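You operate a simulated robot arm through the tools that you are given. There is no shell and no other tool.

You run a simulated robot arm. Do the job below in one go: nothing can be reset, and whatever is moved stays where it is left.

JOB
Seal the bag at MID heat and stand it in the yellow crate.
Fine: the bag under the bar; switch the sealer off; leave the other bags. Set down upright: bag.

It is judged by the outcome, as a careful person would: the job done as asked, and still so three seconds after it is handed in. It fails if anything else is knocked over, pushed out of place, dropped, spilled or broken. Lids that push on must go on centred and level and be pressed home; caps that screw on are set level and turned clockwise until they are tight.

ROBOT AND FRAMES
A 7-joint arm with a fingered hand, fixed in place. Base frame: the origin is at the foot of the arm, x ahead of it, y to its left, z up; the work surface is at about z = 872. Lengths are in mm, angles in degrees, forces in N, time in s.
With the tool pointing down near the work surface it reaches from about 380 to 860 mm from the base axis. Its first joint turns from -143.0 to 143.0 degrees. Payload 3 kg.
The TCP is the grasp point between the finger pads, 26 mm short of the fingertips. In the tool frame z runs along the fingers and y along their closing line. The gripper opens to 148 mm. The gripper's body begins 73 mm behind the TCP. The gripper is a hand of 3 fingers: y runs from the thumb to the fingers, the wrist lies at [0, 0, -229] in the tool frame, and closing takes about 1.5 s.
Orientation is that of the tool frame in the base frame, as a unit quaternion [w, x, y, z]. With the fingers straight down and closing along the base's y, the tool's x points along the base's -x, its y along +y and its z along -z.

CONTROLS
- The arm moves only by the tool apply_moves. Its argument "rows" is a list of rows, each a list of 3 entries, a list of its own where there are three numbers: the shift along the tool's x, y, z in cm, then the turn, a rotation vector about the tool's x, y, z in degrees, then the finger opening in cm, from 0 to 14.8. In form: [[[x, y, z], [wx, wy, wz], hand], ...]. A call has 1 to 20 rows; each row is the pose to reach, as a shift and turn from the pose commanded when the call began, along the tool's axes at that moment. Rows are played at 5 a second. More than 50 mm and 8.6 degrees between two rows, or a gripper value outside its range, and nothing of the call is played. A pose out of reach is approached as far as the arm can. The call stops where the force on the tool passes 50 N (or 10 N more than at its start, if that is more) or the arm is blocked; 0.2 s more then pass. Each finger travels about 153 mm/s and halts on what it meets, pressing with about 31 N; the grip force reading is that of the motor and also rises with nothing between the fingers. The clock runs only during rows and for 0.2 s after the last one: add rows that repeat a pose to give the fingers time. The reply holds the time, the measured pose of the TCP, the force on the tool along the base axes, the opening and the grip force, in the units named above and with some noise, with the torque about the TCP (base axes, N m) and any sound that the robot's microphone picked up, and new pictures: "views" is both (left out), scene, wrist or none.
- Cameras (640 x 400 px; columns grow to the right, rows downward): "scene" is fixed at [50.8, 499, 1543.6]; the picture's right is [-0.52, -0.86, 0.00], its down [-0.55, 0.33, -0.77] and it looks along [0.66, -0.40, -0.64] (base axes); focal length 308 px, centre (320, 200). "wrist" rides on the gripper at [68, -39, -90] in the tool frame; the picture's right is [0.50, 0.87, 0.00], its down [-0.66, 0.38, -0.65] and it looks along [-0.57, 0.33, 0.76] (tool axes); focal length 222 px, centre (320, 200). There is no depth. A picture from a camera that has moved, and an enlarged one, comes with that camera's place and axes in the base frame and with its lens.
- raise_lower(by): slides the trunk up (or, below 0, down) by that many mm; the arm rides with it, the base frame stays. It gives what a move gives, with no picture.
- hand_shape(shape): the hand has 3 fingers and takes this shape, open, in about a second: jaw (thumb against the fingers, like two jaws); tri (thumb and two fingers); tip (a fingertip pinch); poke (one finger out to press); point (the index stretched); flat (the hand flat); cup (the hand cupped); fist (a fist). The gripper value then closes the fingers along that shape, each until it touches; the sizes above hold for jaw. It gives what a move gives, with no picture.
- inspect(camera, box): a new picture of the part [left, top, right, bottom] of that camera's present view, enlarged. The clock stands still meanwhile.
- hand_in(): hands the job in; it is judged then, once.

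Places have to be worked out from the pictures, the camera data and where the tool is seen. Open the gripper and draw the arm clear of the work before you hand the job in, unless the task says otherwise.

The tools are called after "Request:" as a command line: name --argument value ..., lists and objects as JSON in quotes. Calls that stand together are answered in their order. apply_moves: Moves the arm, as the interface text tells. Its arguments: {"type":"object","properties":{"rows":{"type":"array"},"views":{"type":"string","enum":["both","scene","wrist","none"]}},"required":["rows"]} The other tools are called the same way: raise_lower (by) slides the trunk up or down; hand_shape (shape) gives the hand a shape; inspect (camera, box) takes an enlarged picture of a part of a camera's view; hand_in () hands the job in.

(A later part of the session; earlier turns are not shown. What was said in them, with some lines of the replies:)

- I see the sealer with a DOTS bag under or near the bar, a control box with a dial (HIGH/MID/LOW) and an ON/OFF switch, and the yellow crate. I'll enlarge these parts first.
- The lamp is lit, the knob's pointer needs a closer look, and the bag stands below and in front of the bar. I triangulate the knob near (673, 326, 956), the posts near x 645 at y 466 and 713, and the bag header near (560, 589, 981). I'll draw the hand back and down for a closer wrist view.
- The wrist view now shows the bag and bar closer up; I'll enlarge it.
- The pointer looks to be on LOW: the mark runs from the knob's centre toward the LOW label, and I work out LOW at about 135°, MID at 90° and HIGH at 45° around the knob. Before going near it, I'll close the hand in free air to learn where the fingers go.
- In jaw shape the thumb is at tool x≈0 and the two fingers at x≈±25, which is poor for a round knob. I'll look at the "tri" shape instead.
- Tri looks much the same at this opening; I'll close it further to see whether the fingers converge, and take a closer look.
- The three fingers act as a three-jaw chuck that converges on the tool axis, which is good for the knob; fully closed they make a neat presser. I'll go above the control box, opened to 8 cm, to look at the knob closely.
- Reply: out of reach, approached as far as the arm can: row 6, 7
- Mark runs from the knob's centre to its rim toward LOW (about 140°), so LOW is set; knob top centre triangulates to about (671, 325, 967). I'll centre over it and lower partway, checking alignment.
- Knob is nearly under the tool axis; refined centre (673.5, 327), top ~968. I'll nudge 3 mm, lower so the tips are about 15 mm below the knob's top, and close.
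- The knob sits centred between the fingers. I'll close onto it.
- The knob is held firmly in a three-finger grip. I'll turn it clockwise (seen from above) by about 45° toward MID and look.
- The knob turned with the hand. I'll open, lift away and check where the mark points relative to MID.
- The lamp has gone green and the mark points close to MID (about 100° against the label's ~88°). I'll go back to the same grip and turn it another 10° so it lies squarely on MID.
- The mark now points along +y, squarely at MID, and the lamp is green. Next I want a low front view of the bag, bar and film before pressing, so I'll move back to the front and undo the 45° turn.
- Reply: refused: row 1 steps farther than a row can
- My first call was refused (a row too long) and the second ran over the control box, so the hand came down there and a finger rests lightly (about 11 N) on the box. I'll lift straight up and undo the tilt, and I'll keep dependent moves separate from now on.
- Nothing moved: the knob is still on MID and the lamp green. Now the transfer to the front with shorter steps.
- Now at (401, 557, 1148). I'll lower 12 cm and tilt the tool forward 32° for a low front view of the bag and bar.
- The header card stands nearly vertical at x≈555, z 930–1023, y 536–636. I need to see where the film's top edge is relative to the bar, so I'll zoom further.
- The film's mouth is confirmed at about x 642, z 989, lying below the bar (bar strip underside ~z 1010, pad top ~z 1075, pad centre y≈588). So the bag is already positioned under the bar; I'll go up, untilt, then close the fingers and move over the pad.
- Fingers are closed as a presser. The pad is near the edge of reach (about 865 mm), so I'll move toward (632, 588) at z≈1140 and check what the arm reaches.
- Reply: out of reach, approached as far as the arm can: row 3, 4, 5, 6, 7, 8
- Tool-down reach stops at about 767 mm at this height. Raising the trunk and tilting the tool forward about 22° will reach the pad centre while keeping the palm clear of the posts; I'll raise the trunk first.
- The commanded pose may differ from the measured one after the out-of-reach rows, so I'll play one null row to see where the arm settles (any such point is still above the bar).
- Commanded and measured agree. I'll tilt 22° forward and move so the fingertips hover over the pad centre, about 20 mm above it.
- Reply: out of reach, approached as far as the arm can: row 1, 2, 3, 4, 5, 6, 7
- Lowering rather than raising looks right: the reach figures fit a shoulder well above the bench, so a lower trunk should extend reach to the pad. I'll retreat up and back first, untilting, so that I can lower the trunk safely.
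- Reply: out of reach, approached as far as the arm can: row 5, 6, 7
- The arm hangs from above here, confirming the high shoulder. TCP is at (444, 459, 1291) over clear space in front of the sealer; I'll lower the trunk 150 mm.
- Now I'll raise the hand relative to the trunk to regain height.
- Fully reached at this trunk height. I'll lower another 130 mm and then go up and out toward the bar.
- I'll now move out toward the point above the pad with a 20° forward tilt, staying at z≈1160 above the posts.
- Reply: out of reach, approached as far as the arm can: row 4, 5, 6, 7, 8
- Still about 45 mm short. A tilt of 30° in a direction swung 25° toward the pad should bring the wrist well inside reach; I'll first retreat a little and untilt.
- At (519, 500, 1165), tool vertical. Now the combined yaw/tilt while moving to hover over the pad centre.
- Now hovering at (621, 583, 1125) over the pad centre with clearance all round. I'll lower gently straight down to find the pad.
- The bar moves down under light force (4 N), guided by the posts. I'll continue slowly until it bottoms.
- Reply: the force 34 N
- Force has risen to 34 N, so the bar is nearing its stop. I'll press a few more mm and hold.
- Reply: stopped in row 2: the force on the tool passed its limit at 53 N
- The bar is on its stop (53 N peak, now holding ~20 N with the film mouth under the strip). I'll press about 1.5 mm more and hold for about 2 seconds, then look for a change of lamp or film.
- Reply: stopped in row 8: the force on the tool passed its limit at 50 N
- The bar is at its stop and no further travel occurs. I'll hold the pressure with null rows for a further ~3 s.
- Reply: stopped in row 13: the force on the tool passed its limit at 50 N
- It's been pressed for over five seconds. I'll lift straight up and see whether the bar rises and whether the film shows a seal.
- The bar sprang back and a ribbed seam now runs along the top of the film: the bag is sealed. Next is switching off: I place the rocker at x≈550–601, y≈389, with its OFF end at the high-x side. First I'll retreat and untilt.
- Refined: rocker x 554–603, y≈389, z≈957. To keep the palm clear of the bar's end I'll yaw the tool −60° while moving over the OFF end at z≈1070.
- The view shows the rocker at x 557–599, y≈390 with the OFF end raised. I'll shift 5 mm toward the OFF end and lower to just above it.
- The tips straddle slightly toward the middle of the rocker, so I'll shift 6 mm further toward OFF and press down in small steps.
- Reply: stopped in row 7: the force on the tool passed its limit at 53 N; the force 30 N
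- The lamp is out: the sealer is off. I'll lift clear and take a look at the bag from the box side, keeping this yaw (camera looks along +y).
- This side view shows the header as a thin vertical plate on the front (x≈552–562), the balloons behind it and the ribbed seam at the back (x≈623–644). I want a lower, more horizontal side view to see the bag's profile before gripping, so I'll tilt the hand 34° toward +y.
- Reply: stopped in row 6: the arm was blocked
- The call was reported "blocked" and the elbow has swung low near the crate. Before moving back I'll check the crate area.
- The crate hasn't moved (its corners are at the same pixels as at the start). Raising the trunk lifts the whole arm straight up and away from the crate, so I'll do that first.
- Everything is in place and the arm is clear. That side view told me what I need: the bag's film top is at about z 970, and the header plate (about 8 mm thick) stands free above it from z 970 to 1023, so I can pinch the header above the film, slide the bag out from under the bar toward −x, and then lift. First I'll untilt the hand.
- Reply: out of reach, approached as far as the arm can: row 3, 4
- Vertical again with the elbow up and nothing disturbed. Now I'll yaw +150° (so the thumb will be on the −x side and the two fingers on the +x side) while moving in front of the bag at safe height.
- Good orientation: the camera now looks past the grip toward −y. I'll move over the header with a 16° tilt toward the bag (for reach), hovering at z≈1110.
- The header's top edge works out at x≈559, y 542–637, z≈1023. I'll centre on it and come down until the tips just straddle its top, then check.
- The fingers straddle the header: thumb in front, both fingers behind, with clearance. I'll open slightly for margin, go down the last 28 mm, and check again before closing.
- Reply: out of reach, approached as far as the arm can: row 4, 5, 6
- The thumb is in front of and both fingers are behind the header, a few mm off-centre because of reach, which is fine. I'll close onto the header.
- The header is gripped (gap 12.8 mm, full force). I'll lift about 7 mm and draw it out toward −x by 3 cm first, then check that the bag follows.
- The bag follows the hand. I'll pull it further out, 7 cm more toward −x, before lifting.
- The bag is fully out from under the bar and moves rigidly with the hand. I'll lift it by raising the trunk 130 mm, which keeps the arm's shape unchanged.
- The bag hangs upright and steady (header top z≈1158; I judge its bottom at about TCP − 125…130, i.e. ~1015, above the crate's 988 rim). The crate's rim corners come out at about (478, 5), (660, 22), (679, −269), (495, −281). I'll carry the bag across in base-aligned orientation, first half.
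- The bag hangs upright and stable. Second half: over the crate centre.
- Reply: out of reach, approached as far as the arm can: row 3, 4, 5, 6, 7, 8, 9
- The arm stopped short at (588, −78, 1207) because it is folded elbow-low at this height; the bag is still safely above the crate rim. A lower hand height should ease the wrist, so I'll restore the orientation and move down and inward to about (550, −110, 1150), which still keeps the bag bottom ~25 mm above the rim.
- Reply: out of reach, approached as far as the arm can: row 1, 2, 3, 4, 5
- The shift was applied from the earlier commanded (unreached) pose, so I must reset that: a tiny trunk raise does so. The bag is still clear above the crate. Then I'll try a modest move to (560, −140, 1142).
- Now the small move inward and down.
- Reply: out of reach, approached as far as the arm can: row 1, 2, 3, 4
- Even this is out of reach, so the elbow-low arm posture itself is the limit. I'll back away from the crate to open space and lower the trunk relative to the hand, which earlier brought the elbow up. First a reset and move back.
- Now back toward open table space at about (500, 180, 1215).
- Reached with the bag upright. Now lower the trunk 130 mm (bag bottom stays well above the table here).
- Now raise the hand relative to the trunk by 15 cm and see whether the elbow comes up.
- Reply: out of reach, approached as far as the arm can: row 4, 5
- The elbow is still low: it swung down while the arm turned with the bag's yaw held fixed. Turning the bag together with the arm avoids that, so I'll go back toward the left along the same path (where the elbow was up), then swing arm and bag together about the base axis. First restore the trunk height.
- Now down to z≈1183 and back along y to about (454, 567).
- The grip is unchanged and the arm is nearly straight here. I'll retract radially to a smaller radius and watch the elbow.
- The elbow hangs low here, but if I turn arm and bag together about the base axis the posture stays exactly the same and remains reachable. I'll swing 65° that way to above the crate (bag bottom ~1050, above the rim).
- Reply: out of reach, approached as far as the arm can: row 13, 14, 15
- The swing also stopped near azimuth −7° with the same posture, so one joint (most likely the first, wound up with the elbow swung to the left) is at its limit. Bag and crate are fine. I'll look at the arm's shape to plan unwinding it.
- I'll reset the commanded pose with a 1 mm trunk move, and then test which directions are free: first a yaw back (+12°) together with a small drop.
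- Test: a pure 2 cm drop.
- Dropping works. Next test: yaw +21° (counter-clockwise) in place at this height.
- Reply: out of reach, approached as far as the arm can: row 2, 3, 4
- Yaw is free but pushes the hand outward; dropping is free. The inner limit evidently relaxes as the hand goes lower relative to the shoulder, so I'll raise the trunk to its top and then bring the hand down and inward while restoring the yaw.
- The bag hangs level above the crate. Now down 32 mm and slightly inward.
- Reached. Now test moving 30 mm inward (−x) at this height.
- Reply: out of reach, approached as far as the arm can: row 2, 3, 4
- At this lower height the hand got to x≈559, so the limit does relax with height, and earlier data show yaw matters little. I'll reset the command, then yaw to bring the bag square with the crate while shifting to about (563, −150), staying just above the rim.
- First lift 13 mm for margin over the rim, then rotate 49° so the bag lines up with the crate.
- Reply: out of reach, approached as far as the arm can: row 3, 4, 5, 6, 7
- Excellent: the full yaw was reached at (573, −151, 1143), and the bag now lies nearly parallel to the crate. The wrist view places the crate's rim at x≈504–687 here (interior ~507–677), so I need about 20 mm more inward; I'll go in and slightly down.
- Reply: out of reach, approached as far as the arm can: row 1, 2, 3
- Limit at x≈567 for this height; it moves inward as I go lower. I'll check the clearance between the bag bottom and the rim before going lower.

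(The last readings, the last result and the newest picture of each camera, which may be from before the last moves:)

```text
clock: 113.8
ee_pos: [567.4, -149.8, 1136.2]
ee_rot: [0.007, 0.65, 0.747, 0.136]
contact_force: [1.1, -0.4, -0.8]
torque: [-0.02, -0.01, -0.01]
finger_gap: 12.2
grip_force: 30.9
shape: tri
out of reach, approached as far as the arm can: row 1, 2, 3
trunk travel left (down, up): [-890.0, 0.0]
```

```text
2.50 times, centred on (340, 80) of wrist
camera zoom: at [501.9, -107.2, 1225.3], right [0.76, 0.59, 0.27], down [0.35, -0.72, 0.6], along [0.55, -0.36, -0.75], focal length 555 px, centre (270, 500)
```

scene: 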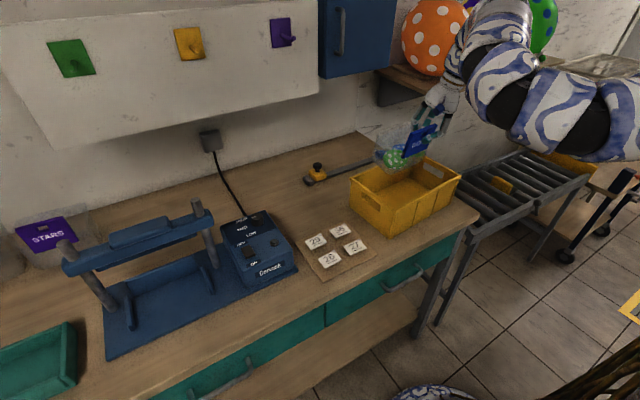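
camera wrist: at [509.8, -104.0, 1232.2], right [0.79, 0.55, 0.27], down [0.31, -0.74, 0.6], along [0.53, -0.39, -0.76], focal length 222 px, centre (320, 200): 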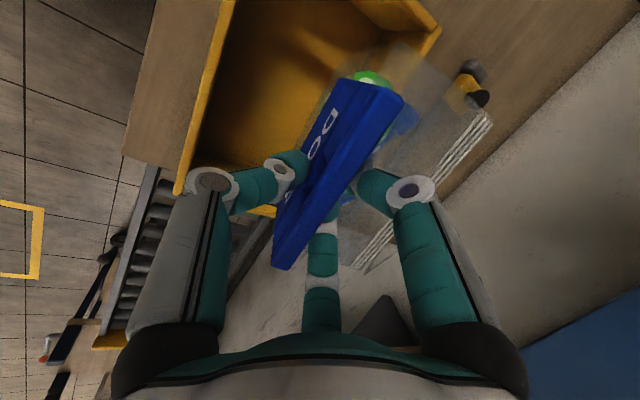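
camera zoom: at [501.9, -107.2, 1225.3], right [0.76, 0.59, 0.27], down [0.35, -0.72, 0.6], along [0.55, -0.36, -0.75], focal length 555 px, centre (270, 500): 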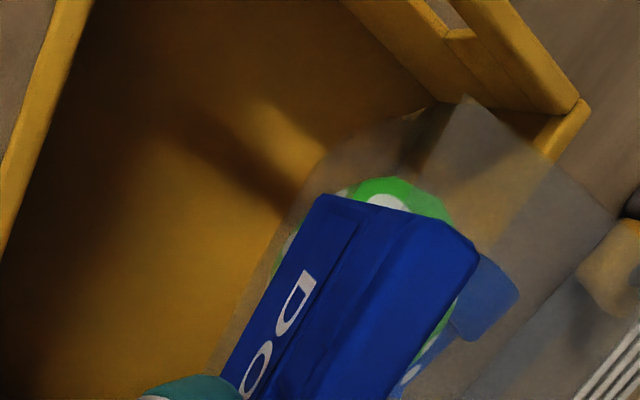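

The rim refines to z≈977 and the bag bottom to ≈1005, with the bag inside the crate's outline (interior x≈511–683, bag ≈560–665). I'll descend toward z≈1060 at x≈556, watching force.

Request:
apply_moves --rows '[[[-0.25, -0.32, 1.44], [0, 0, 0], 0], [[-0.5, -0.64, 2.88], [0, 0, 0], 0], [[-0.75, -0.96, 4.33], [0, 0, 0], 0], [[-1.0, -1.28, 5.77], [0, 0, 0], 0], [[-1.28, -1.64, 7.4], [0, 0, 0], 0], [[-1.28, -1.64, 7.4], [0, 0, 0], 0]]'

Request:
inspect --camera "scene" --box '[340, 110, 480, 240]'

Request:
inspect --camera "wrist" --box '[160, 0, 480, 220]'

```text
clock: 115.2
ee_pos: [567.9, -148.7, 1057.1]
ee_rot: [0.005, 0.643, 0.753, 0.139]
contact_force: [-3.9, 0.2, 4.1]
torque: [0.05, -0.24, -0.01]
finger_gap: 11.5
grip_force: 30.7
shape: tri
trunk travel left (down, up): [-890.0, 0.0]
camera wrist: at [501.7, -107.2, 1147.0], right [0.75, 0.6, 0.27], down [0.36, -0.72, 0.6], along [0.55, -0.35, -0.75], focal length 222 px, centre (320, 200)
```

scene: 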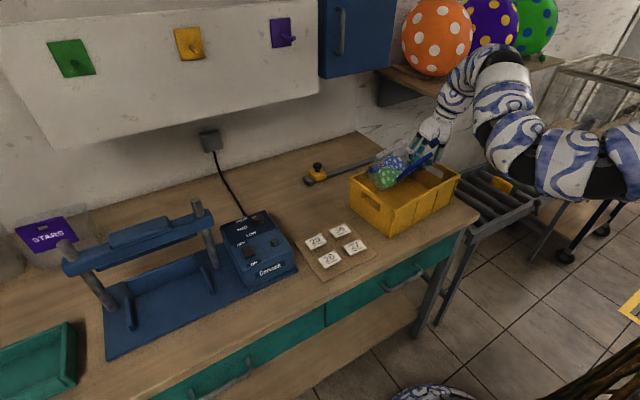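
wrist: 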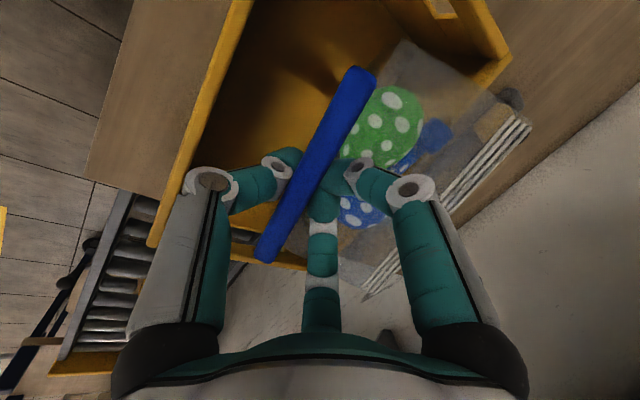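

```text
3.08 times, centred on (410, 175) of scene
camera zoom: at [50.8, 499.0, 1543.6], right [-0.52, -0.86, 0.0], down [-0.55, 0.33, -0.77], along [0.66, -0.4, -0.64], focal length 949 px, centre (43, 277)
```

zoom: 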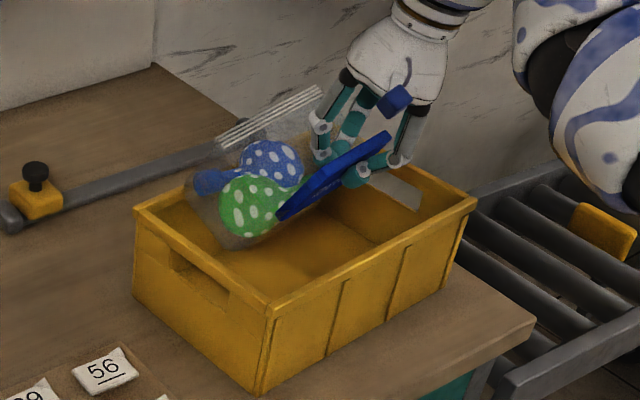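

```text
1.82 times, centred on (320, 110) of wrist
camera zoom: at [501.7, -107.2, 1147.0], right [0.75, 0.6, 0.27], down [0.36, -0.72, 0.6], along [0.55, -0.35, -0.75], focal length 404 px, centre (320, 364)
```

zoom: 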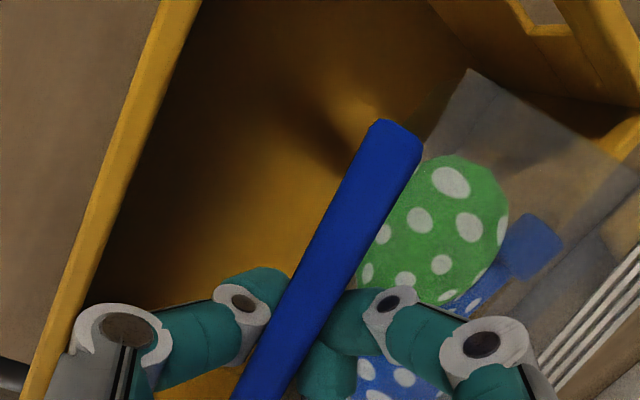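

The bag's rear has caught on the crate's far rim and pitched a little in the grip (only ~4 N; the crate hasn't moved). I'll raise 3 cm to free it, then move 27 mm inward, which should be reachable at this lower height.

Request:
apply_moves --rows '[[[0.25, 0.32, -1.44], [0, 0, 0], 0], [[0.5, 0.64, -2.9], [0, 0, 0], 0], [[0.65, -0.3, -3.1], [0, 0, 0], 0], [[0.8, -1.2, -3.25], [0, 0, 0], 0], [[0.92, -2.0, -3.4], [0, 0, 0], 0], [[0.92, -2.0, -3.4], [0, 0, 0], 0]]'

Request:
inspect --camera "scene" --box '[340, 110, 480, 240]'

Request:
inspect --camera "wrist" --box '[160, 0, 480, 220]'

```text
clock: 116.6
ee_pos: [540.4, -150.8, 1087.5]
ee_rot: [0.005, 0.643, 0.753, 0.137]
contact_force: [1.0, 0.2, -0.8]
torque: [0.0, 0.05, -0.03]
finger_gap: 12.2
grip_force: 30.8
shape: tri
trunk travel left (down, up): [-890.0, 0.0]
camera wrist: at [475.2, -109.7, 1177.2], right [0.75, 0.6, 0.27], down [0.36, -0.72, 0.6], along [0.55, -0.35, -0.75], focal length 222 px, centre (320, 200)
```

scene: 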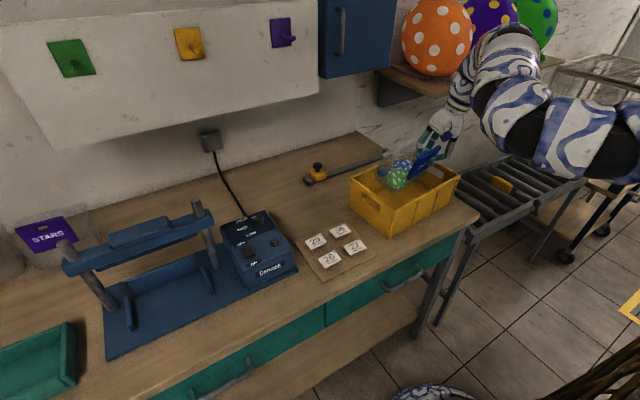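
wrist: 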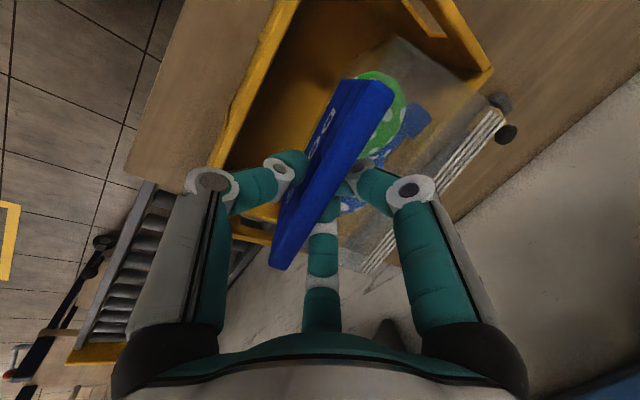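

```text
3.08 times, centred on (410, 175) of scene
camera zoom: at [50.8, 499.0, 1543.6], right [-0.52, -0.86, 0.0], down [-0.55, 0.33, -0.77], along [0.66, -0.4, -0.64], focal length 949 px, centre (43, 277)
```

zoom: 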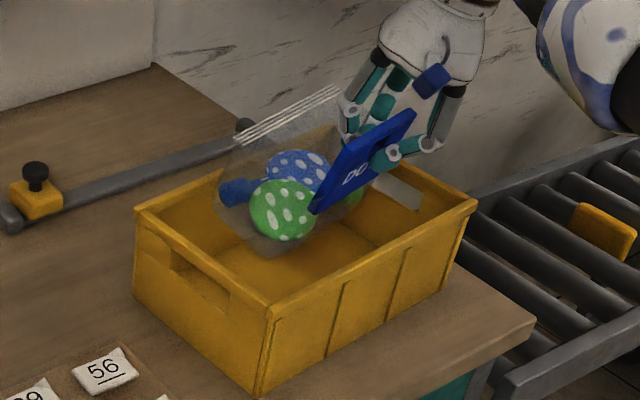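

```text
1.82 times, centred on (320, 110) of wrist
camera zoom: at [475.2, -109.7, 1177.2], right [0.75, 0.6, 0.27], down [0.36, -0.72, 0.6], along [0.55, -0.35, -0.75], focal length 404 px, centre (320, 364)
```

zoom: 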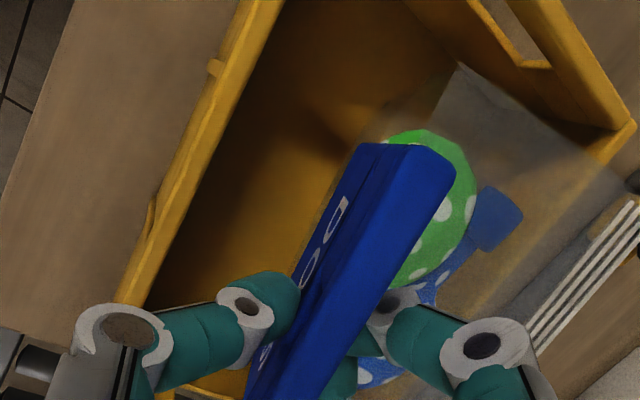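

Now the bag is clear of the far wall at (540, −151, 1088) and only ~5° pitched. I'll counter-rotate the hand 6° and descend to z≈1022.

Request:
apply_moves --rows '[[[-0.2, -0.25, 1.2], [1.9, 0.2, 0.4], 0], [[-0.45, -0.55, 2.6], [3.9, 0.5, 0.8], 0], [[-0.65, -0.85, 3.9], [5.8, 0.7, 1.2], 0], [[-0.9, -1.1, 5.2], [5.8, 0.7, 1.2], 0], [[-1.1, -1.4, 6.3], [5.8, 0.7, 1.2], 0], [[-1.1, -1.4, 6.3], [5.8, 0.7, 1.2], 0]]'

Request:
inspect --camera "scene" --box '[340, 110, 480, 240]'

Request:
inspect --camera "wrist" --box '[160, 0, 480, 220]'

```text
clock: 118.0
ee_pos: [540.2, -151.5, 1022.6]
ee_rot: [-0.033, 0.65, 0.752, 0.104]
contact_force: [-1.0, -1.1, -0.3]
torque: [-0.01, 0.0, 0.0]
finger_gap: 12.1
grip_force: 30.8
shape: tri
trunk travel left (down, up): [-890.0, 0.0]
camera wrist: at [484.2, -109.1, 1117.8], right [0.78, 0.6, 0.19], down [0.42, -0.71, 0.56], along [0.47, -0.36, -0.81], focal length 222 px, centre (320, 200)
```

scene: 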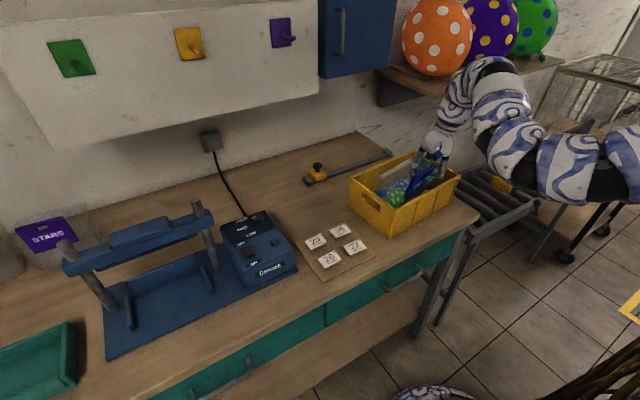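
wrist: 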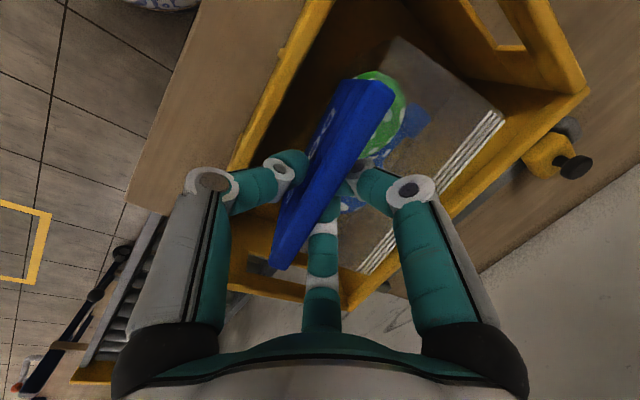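

```text
3.08 times, centred on (410, 175) of scene
camera zoom: at [50.8, 499.0, 1543.6], right [-0.52, -0.86, 0.0], down [-0.55, 0.33, -0.77], along [0.66, -0.4, -0.64], focal length 949 px, centre (43, 277)
```

zoom: 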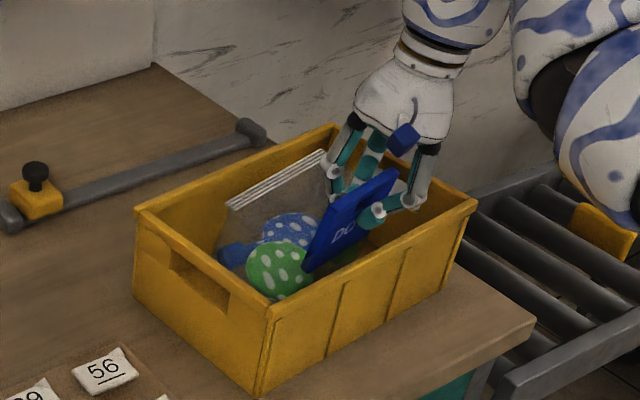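

```text
1.82 times, centred on (320, 110) of wrist
camera zoom: at [484.2, -109.1, 1117.8], right [0.78, 0.6, 0.19], down [0.42, -0.71, 0.56], along [0.47, -0.36, -0.81], focal length 404 px, centre (320, 364)
```

zoom: 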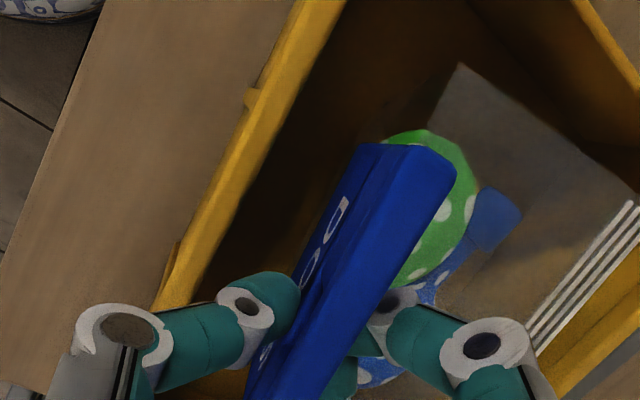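

The bag is fully inside the crate with no contact, and the crate hasn't moved. I'll lower in small steps until the floor is felt.

Request:
apply_moves --rows '[[[-0.06, -0.03, 0.29], [0, 0, 0], 0], [[-0.11, -0.07, 0.59], [0, 0, 0], 0], [[-0.17, -0.1, 0.88], [0, 0, 0], 0], [[-0.17, -0.1, 0.88], [0, 0, 0], 0]]' --views "none"

```text
clock: 119.0
ee_pos: [540.0, -150.9, 1013.6]
ee_rot: [-0.034, 0.65, 0.752, 0.103]
contact_force: [0.0, -0.3, -1.2]
torque: [-0.07, 0.02, 0.02]
finger_gap: 12.1
grip_force: 31.1
shape: tri
trunk travel left (down, up): [-890.0, 0.0]
```

No floor contact yet at 1013.6; another 8 mm in small steps.

Request:
apply_moves --rows '[[[-0.04, -0.02, 0.2], [0, 0, 0], 0], [[-0.08, -0.05, 0.39], [0, 0, 0], 0], [[-0.11, -0.07, 0.59], [0, 0, 0], 0], [[-0.15, -0.09, 0.78], [0, 0, 0], 0], [[-0.15, -0.09, 0.78], [0, 0, 0], 0]]'

Request:
inspect --camera "wrist" --box '[160, 0, 480, 220]'

Request:
inspect --camera "scene" --box '[340, 110, 480, 240]'

```text
clock: 120.2
ee_pos: [540.0, -151.7, 1006.0]
ee_rot: [-0.033, 0.65, 0.752, 0.103]
contact_force: [0.5, 0.0, -0.8]
torque: [0.02, 0.04, 0.04]
finger_gap: 12.0
grip_force: 31.0
shape: tri
trunk travel left (down, up): [-890.0, 0.0]
camera wrist: at [484.0, -109.6, 1100.9], right [0.78, 0.6, 0.19], down [0.42, -0.71, 0.56], along [0.47, -0.36, -0.81], focal length 222 px, centre (320, 200)
```

scene: 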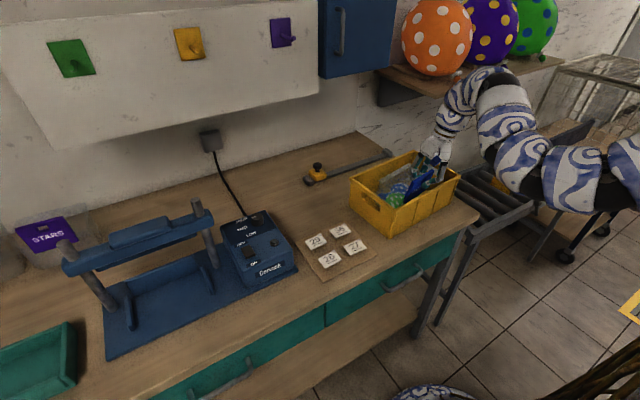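
wrist: 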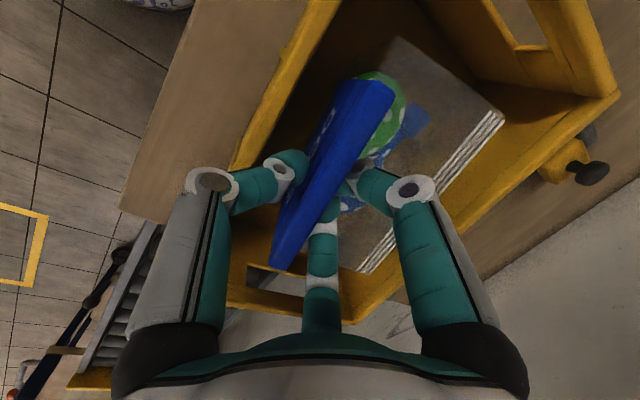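

```text
1.82 times, centred on (320, 110) of wrist
camera zoom: at [484.0, -109.6, 1100.9], right [0.78, 0.6, 0.19], down [0.42, -0.71, 0.56], along [0.47, -0.36, -0.81], focal length 404 px, centre (320, 364)
```

zoom: 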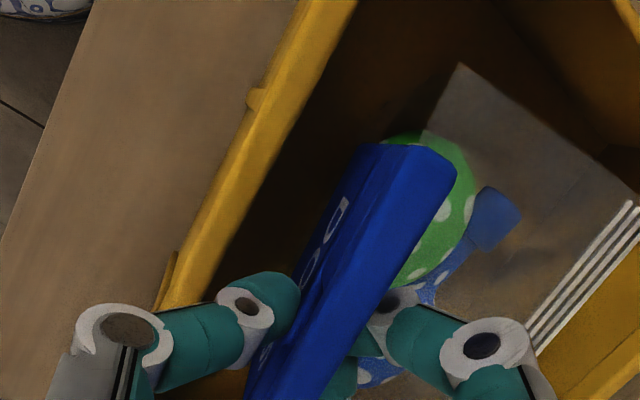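

```text
3.08 times, centred on (410, 175) of scene
camera zoom: at [50.8, 499.0, 1543.6], right [-0.52, -0.86, 0.0], down [-0.55, 0.33, -0.77], along [0.66, -0.4, -0.64], focal length 949 px, centre (43, 277)
```

zoom: 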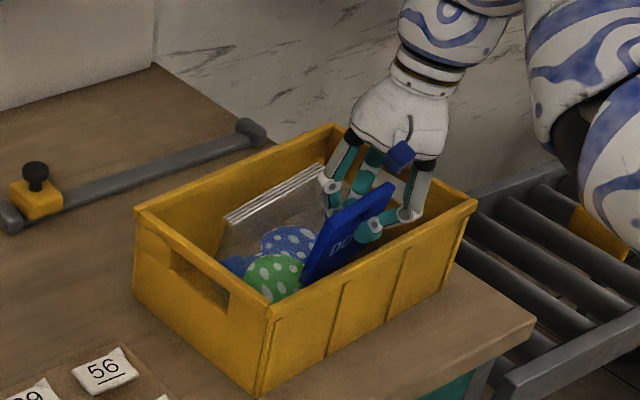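

Still no contact at ~1006. Continue down another 7 mm in small steps (finger links remain above the near rim).

Request:
apply_moves --rows '[[[-0.04, -0.02, 0.2], [0, 0, 0], 0], [[-0.07, -0.05, 0.39], [0, 0, 0], 0], [[-0.1, -0.06, 0.55], [0, 0, 0], 0], [[-0.13, -0.08, 0.7], [0, 0, 0], 0], [[-0.13, -0.08, 0.7], [0, 0, 0], 0]]' --views "none"

```text
clock: 121.4
ee_pos: [539.3, -150.9, 998.6]
ee_rot: [-0.033, 0.649, 0.753, 0.103]
contact_force: [0.7, 0.6, -0.6]
torque: [0.0, -0.02, 0.0]
finger_gap: 12.1
grip_force: 30.7
shape: tri
trunk travel left (down, up): [-890.0, 0.0]
```

No contact yet; another 6 mm gently.

Request:
apply_moves --rows '[[[-0.04, -0.02, 0.2], [0, 0, 0], 0], [[-0.07, -0.05, 0.39], [0, 0, 0], 0], [[-0.11, -0.07, 0.59], [0, 0, 0], 0], [[-0.11, -0.07, 0.59], [0, 0, 0], 0]]'

Request:
inspect --camera "wrist" --box '[160, 0, 480, 220]'

Request:
inspect --camera "scene" --box '[340, 110, 480, 240]'

```text
clock: 122.4
ee_pos: [538.1, -151.4, 993.2]
ee_rot: [-0.033, 0.65, 0.752, 0.104]
contact_force: [-4.2, -0.3, 34.6]
torque: [0.16, 0.03, -0.07]
finger_gap: 13.3
grip_force: 30.7
shape: tri
trunk travel left (down, up): [-890.0, 0.0]
camera wrist: at [482.7, -109.0, 1089.1], right [0.78, 0.6, 0.19], down [0.42, -0.72, 0.56], along [0.47, -0.36, -0.8], focal length 222 px, centre (320, 200)
```

scene: 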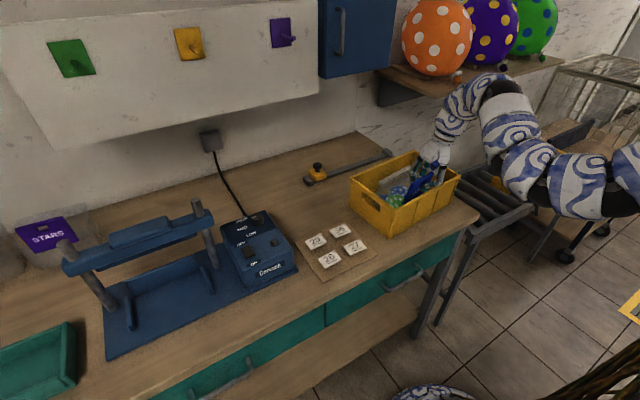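
wrist: 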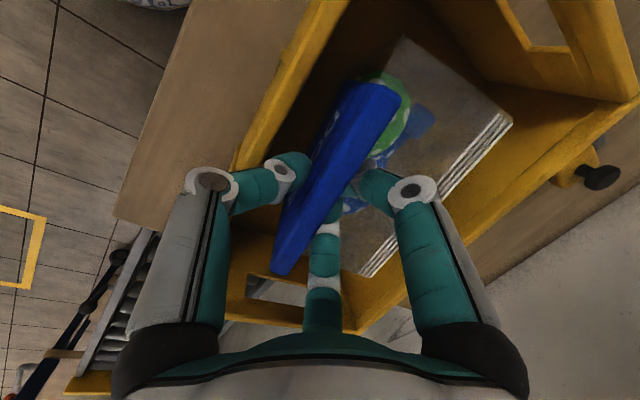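

```text
1.82 times, centred on (320, 110) of wrist
camera zoom: at [482.7, -109.0, 1089.1], right [0.78, 0.6, 0.19], down [0.42, -0.72, 0.56], along [0.47, -0.36, -0.8], focal length 404 px, centre (320, 364)
```

zoom: 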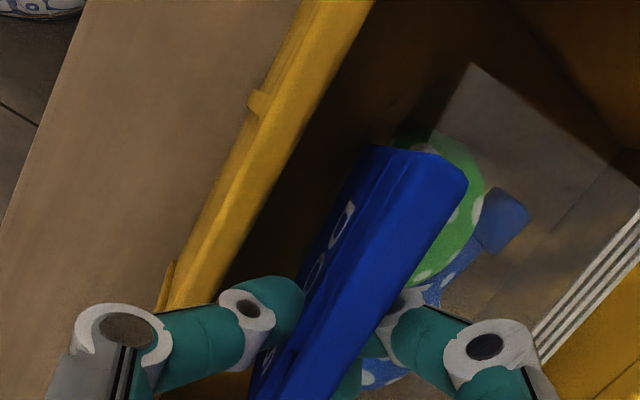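

```text
3.08 times, centred on (410, 175) of scene
camera zoom: at [50.8, 499.0, 1543.6], right [-0.52, -0.86, 0.0], down [-0.55, 0.33, -0.77], along [0.66, -0.4, -0.64], focal length 949 px, centre (43, 277)
```

zoom: 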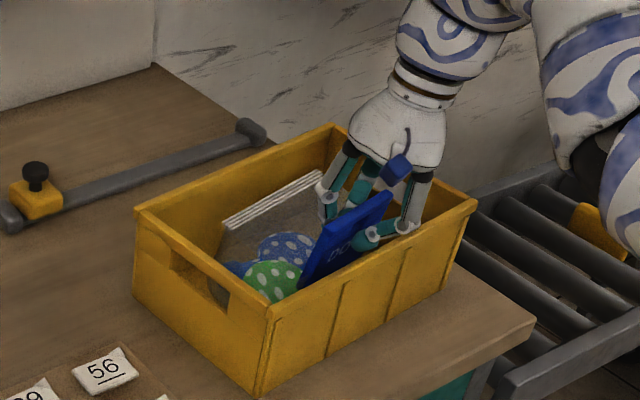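

The bag is on the crate floor (35 N upward at z 993; the crate hasn't shifted). I'll back off 3 mm to unload, then open slowly just enough to free the header.

Request:
apply_moves --rows '[[[0.03, 0.02, -0.15], [0, 0, 0], 0], [[0.05, 0.03, -0.29], [0, 0, 0], 0], [[0.05, 0.03, -0.29], [0, 0, 0], 0]]' --views "none"

```text
clock: 123.2
ee_pos: [539.1, -151.5, 995.0]
ee_rot: [-0.034, 0.649, 0.753, 0.103]
contact_force: [-0.5, 1.1, 12.6]
torque: [0.03, 0.04, -0.05]
finger_gap: 13.1
grip_force: 30.9
shape: tri
trunk travel left (down, up): [-890.0, 0.0]
```

Still 12.6 N, so the bag rests on the floor with light load. Now I'll open slowly to 3.2 cm.

Request:
apply_moves --rows '[[[0, 0, 0], [0, 0, 0], 1.6], [[0, 0, 0], [0, 0, 0], 2.0], [[0, 0, 0], [0, 0, 0], 2.4], [[0, 0, 0], [0, 0, 0], 2.8], [[0, 0, 0], [0, 0, 0], 3.2], [[0, 0, 0], [0, 0, 0], 3.2], [[0, 0, 0], [0, 0, 0], 3.2]]'

Request:
inspect --camera "wrist" --box '[160, 0, 480, 220]'

Request:
inspect --camera "scene" --box '[340, 110, 480, 240]'

```text
clock: 124.8
ee_pos: [540.3, -152.4, 994.1]
ee_rot: [-0.033, 0.65, 0.752, 0.103]
contact_force: [0.2, -0.3, 0.2]
torque: [0.01, 0.01, 0.04]
finger_gap: 30.0
grip_force: 0.0
shape: tri
trunk travel left (down, up): [-890.0, 0.0]
camera wrist: at [483.6, -109.6, 1090.2], right [0.78, 0.6, 0.19], down [0.42, -0.71, 0.56], along [0.47, -0.36, -0.81], focal length 222 px, centre (320, 200)
```

scene: 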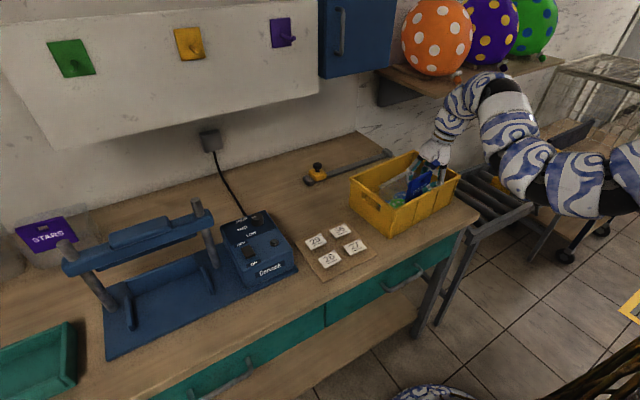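
wrist: 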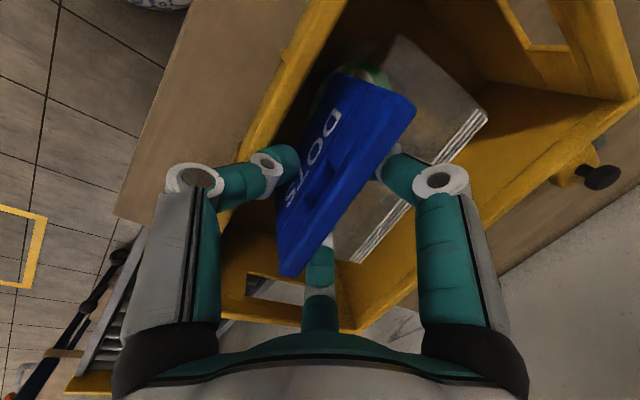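

```text
1.82 times, centred on (320, 110) of wrist
camera zoom: at [483.6, -109.6, 1090.2], right [0.78, 0.6, 0.19], down [0.42, -0.71, 0.56], along [0.47, -0.36, -0.81], focal length 404 px, centre (320, 364)
```

zoom: 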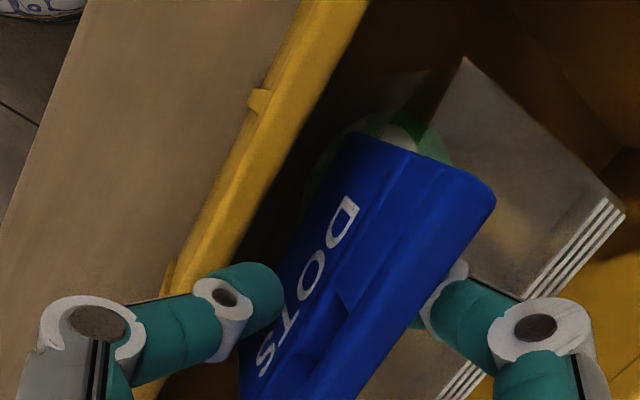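

```text
3.08 times, centred on (410, 175) of scene
camera zoom: at [50.8, 499.0, 1543.6], right [-0.52, -0.86, 0.0], down [-0.55, 0.33, -0.77], along [0.66, -0.4, -0.64], focal length 949 px, centre (43, 277)
```

zoom: 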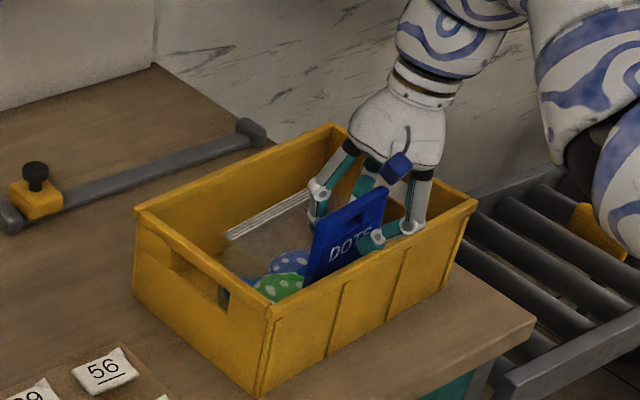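

The bag has settled flat and upright on the crate floor and the fingers are free. I'll lift straight up, opening a little more once the tips are above the rim.

Request:
apply_moves --rows '[[[0.09, 0.06, -0.49], [0, 0, 0], 3.2], [[0.18, 0.11, -0.98], [0, 0, 0], 3.4], [[0.28, 0.17, -1.46], [0, 0, 0], 4.2], [[0.37, 0.23, -1.95], [0, 0, 0], 5], [[0.55, 0.34, -2.93], [0, 0, 0], 5.5], [[0.74, 0.45, -3.9], [0, 0, 0], 5.5], [[1.1, 0.68, -5.86], [0, 0, 0], 5.5], [[1.3, 0.8, -6.8], [0, 0, 0], 5.5]]'

Request:
inspect --camera "wrist" --box '[160, 0, 480, 220]'

Request:
inspect --camera "scene" --box '[340, 110, 480, 240]'

```text
clock: 126.6
ee_pos: [539.4, -151.8, 1065.4]
ee_rot: [-0.034, 0.65, 0.752, 0.103]
contact_force: [0.4, 0.3, -0.8]
torque: [0.02, 0.03, -0.01]
finger_gap: 52.5
grip_force: 0.0
shape: jaw
trunk travel left (down, up): [-890.0, 0.0]
camera wrist: at [483.9, -109.6, 1161.3], right [0.78, 0.6, 0.19], down [0.42, -0.71, 0.56], along [0.47, -0.36, -0.81], focal length 222 px, centre (320, 200)
```

scene: 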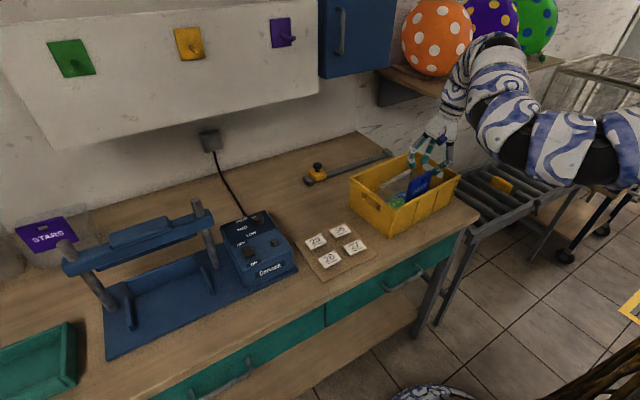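
wrist: 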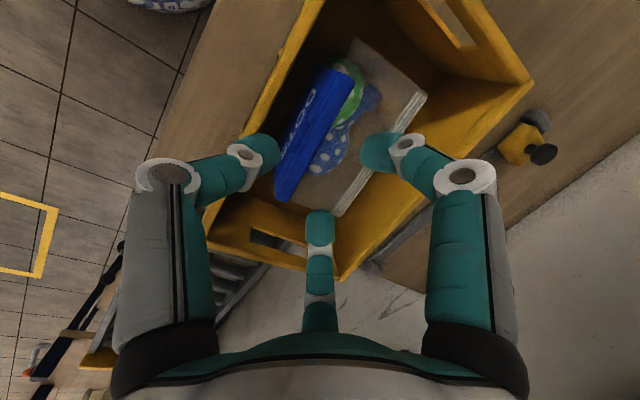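

```text
1.82 times, centred on (320, 110) of wrist
camera zoom: at [483.9, -109.6, 1161.3], right [0.78, 0.6, 0.19], down [0.42, -0.71, 0.56], along [0.47, -0.36, -0.81], focal length 404 px, centre (320, 364)
```

zoom: 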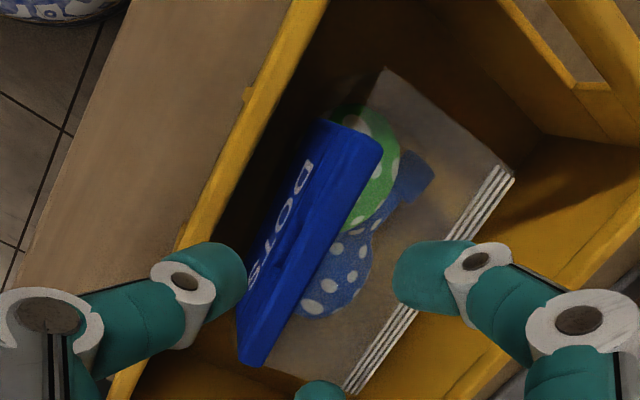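

```text
3.08 times, centred on (410, 175) of scene
camera zoom: at [50.8, 499.0, 1543.6], right [-0.52, -0.86, 0.0], down [-0.55, 0.33, -0.77], along [0.66, -0.4, -0.64], focal length 949 px, centre (43, 277)
```

zoom: 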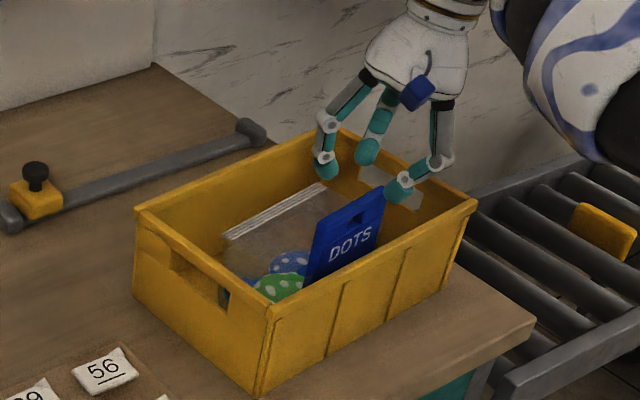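

The bag stands upright in the crate with its seal intact and the hand is clear of it. I'll draw the arm further up and away.

Request:
apply_moves --rows '[[[0.35, 1.5, -2.7], [0, 0, 0], 5.5], [[0.7, 3.1, -5.4], [0, 0, 0], 5.5], [[1.0, 4.7, -8.1], [0, 0, 0], 6], [[1.37, 6.2, -10.8], [0, 0, 0], 6], [[1.37, 6.2, -10.8], [0, 0, 0], 6]]'

Request:
inspect --camera "scene" --box '[340, 110, 480, 240]'

Request:
inspect --camera "scene" --box '[0, 180, 310, 380]'

Request:
inspect --camera "wrist" --box '[160, 0, 480, 220]'

```text
clock: 127.8
ee_pos: [586.9, -146.8, 1156.0]
ee_rot: [-0.019, 0.651, 0.752, 0.101]
contact_force: [0.4, 0.8, -0.6]
torque: [-0.04, -0.01, 0.01]
finger_gap: 57.4
grip_force: 0.0
shape: jaw
out of reach, approached as far as the arm can: row 3, 4, 5
trunk travel left (down, up): [-890.0, 0.0]
camera wrist: at [528.4, -102.5, 1249.1], right [0.78, 0.6, 0.19], down [0.4, -0.71, 0.58], along [0.48, -0.37, -0.79], focal length 222 px, centre (320, 200)
```

scene: 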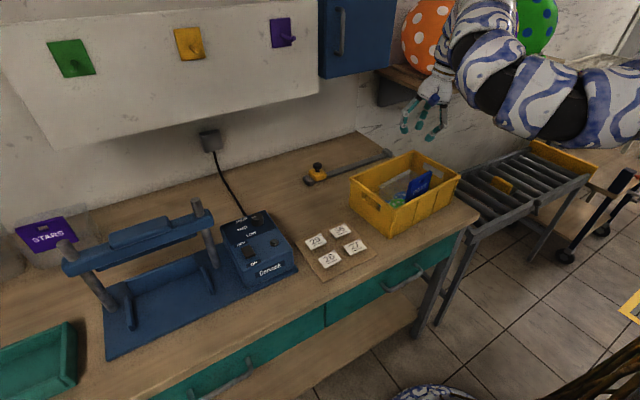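
wrist: 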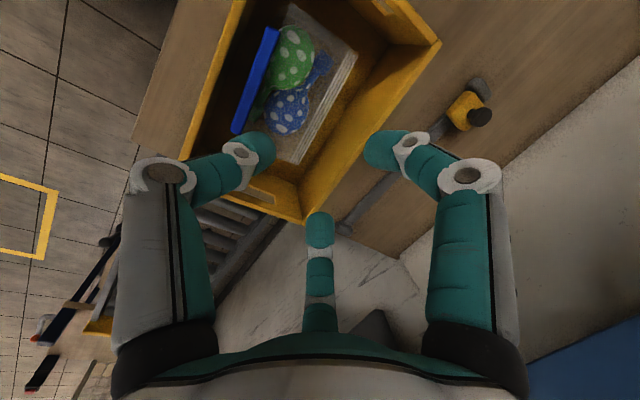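

```text
3.08 times, centred on (410, 175) of scene
camera zoom: at [50.8, 499.0, 1543.6], right [-0.52, -0.86, 0.0], down [-0.55, 0.33, -0.77], along [0.66, -0.4, -0.64], focal length 949 px, centre (43, 277)
```

zoom: 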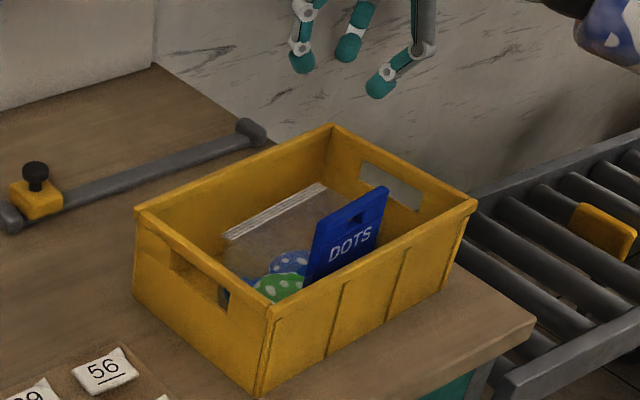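

```text
2.00 times, centred on (155, 280) of scene
camera zoom: at [50.8, 499.0, 1543.6], right [-0.52, -0.86, 0.0], down [-0.55, 0.33, -0.77], along [0.66, -0.4, -0.64], focal length 617 px, centre (650, 40)
```

zoom: 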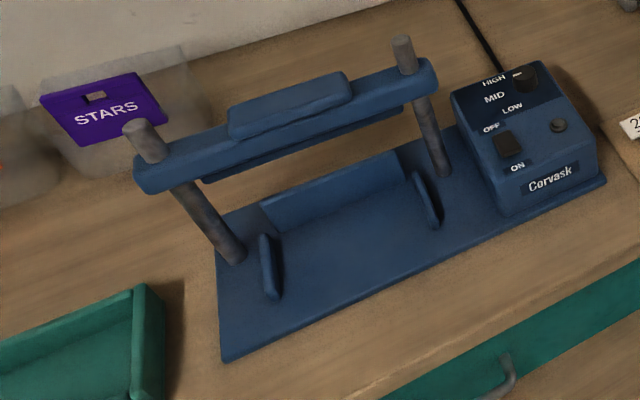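

```text
1.82 times, centred on (320, 110) of wrist
camera zoom: at [528.4, -102.5, 1249.1], right [0.78, 0.6, 0.19], down [0.4, -0.71, 0.58], along [0.48, -0.37, -0.79], focal length 404 px, centre (320, 364)
```

zoom: 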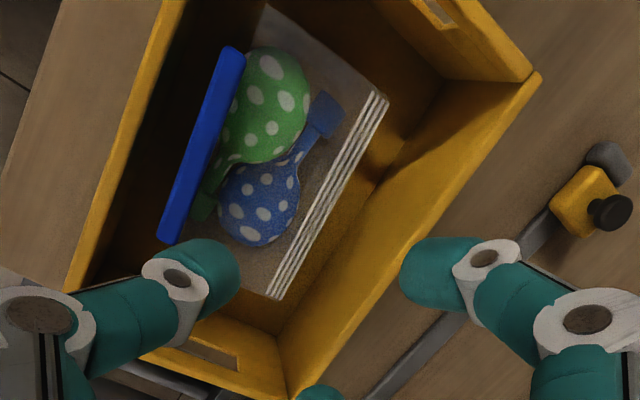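

The sealed bag stands upright on the crate floor. The sealer is off (lamp dark, OFF side pressed) with the dial on MID, the bar is back up, and the crate and other bags haven't moved. The hand is open and well clear above, so I'm handing in.

Request:
hand_in

```text
The job is handed in.
```

The DOTS bag is sealed at MID heat and standing upright in the yellow crate. The sealer is switched off, and I've handed the job in.

- **Seal:** I turned the dial from LOW to MID and the lamp went from amber to green. I then held the bar down for just over five seconds, and a ribbed seam now runs along the top of the film.
- **Sealer:** I pressed the switch to OFF and the lamp went dark. The bar is back up.
- **Bag:** It stands flat on the crate floor. On the way in, its rear edge caught the crate's far rim and tipped it slightly in the grip. I lifted it free, moved it inward and set it down again. The crate didn't move.
- **Control box:** While I was repositioning the arm, a finger touched the top of the box lightly, at about 11 N. Nothing shifted and the dial stayed on MID.
- **Other items:** In the last picture the STARS bag and the number cards were where they started. I never went near the other two bags, RINGS and WAVES, but that picture didn't show them clearly.
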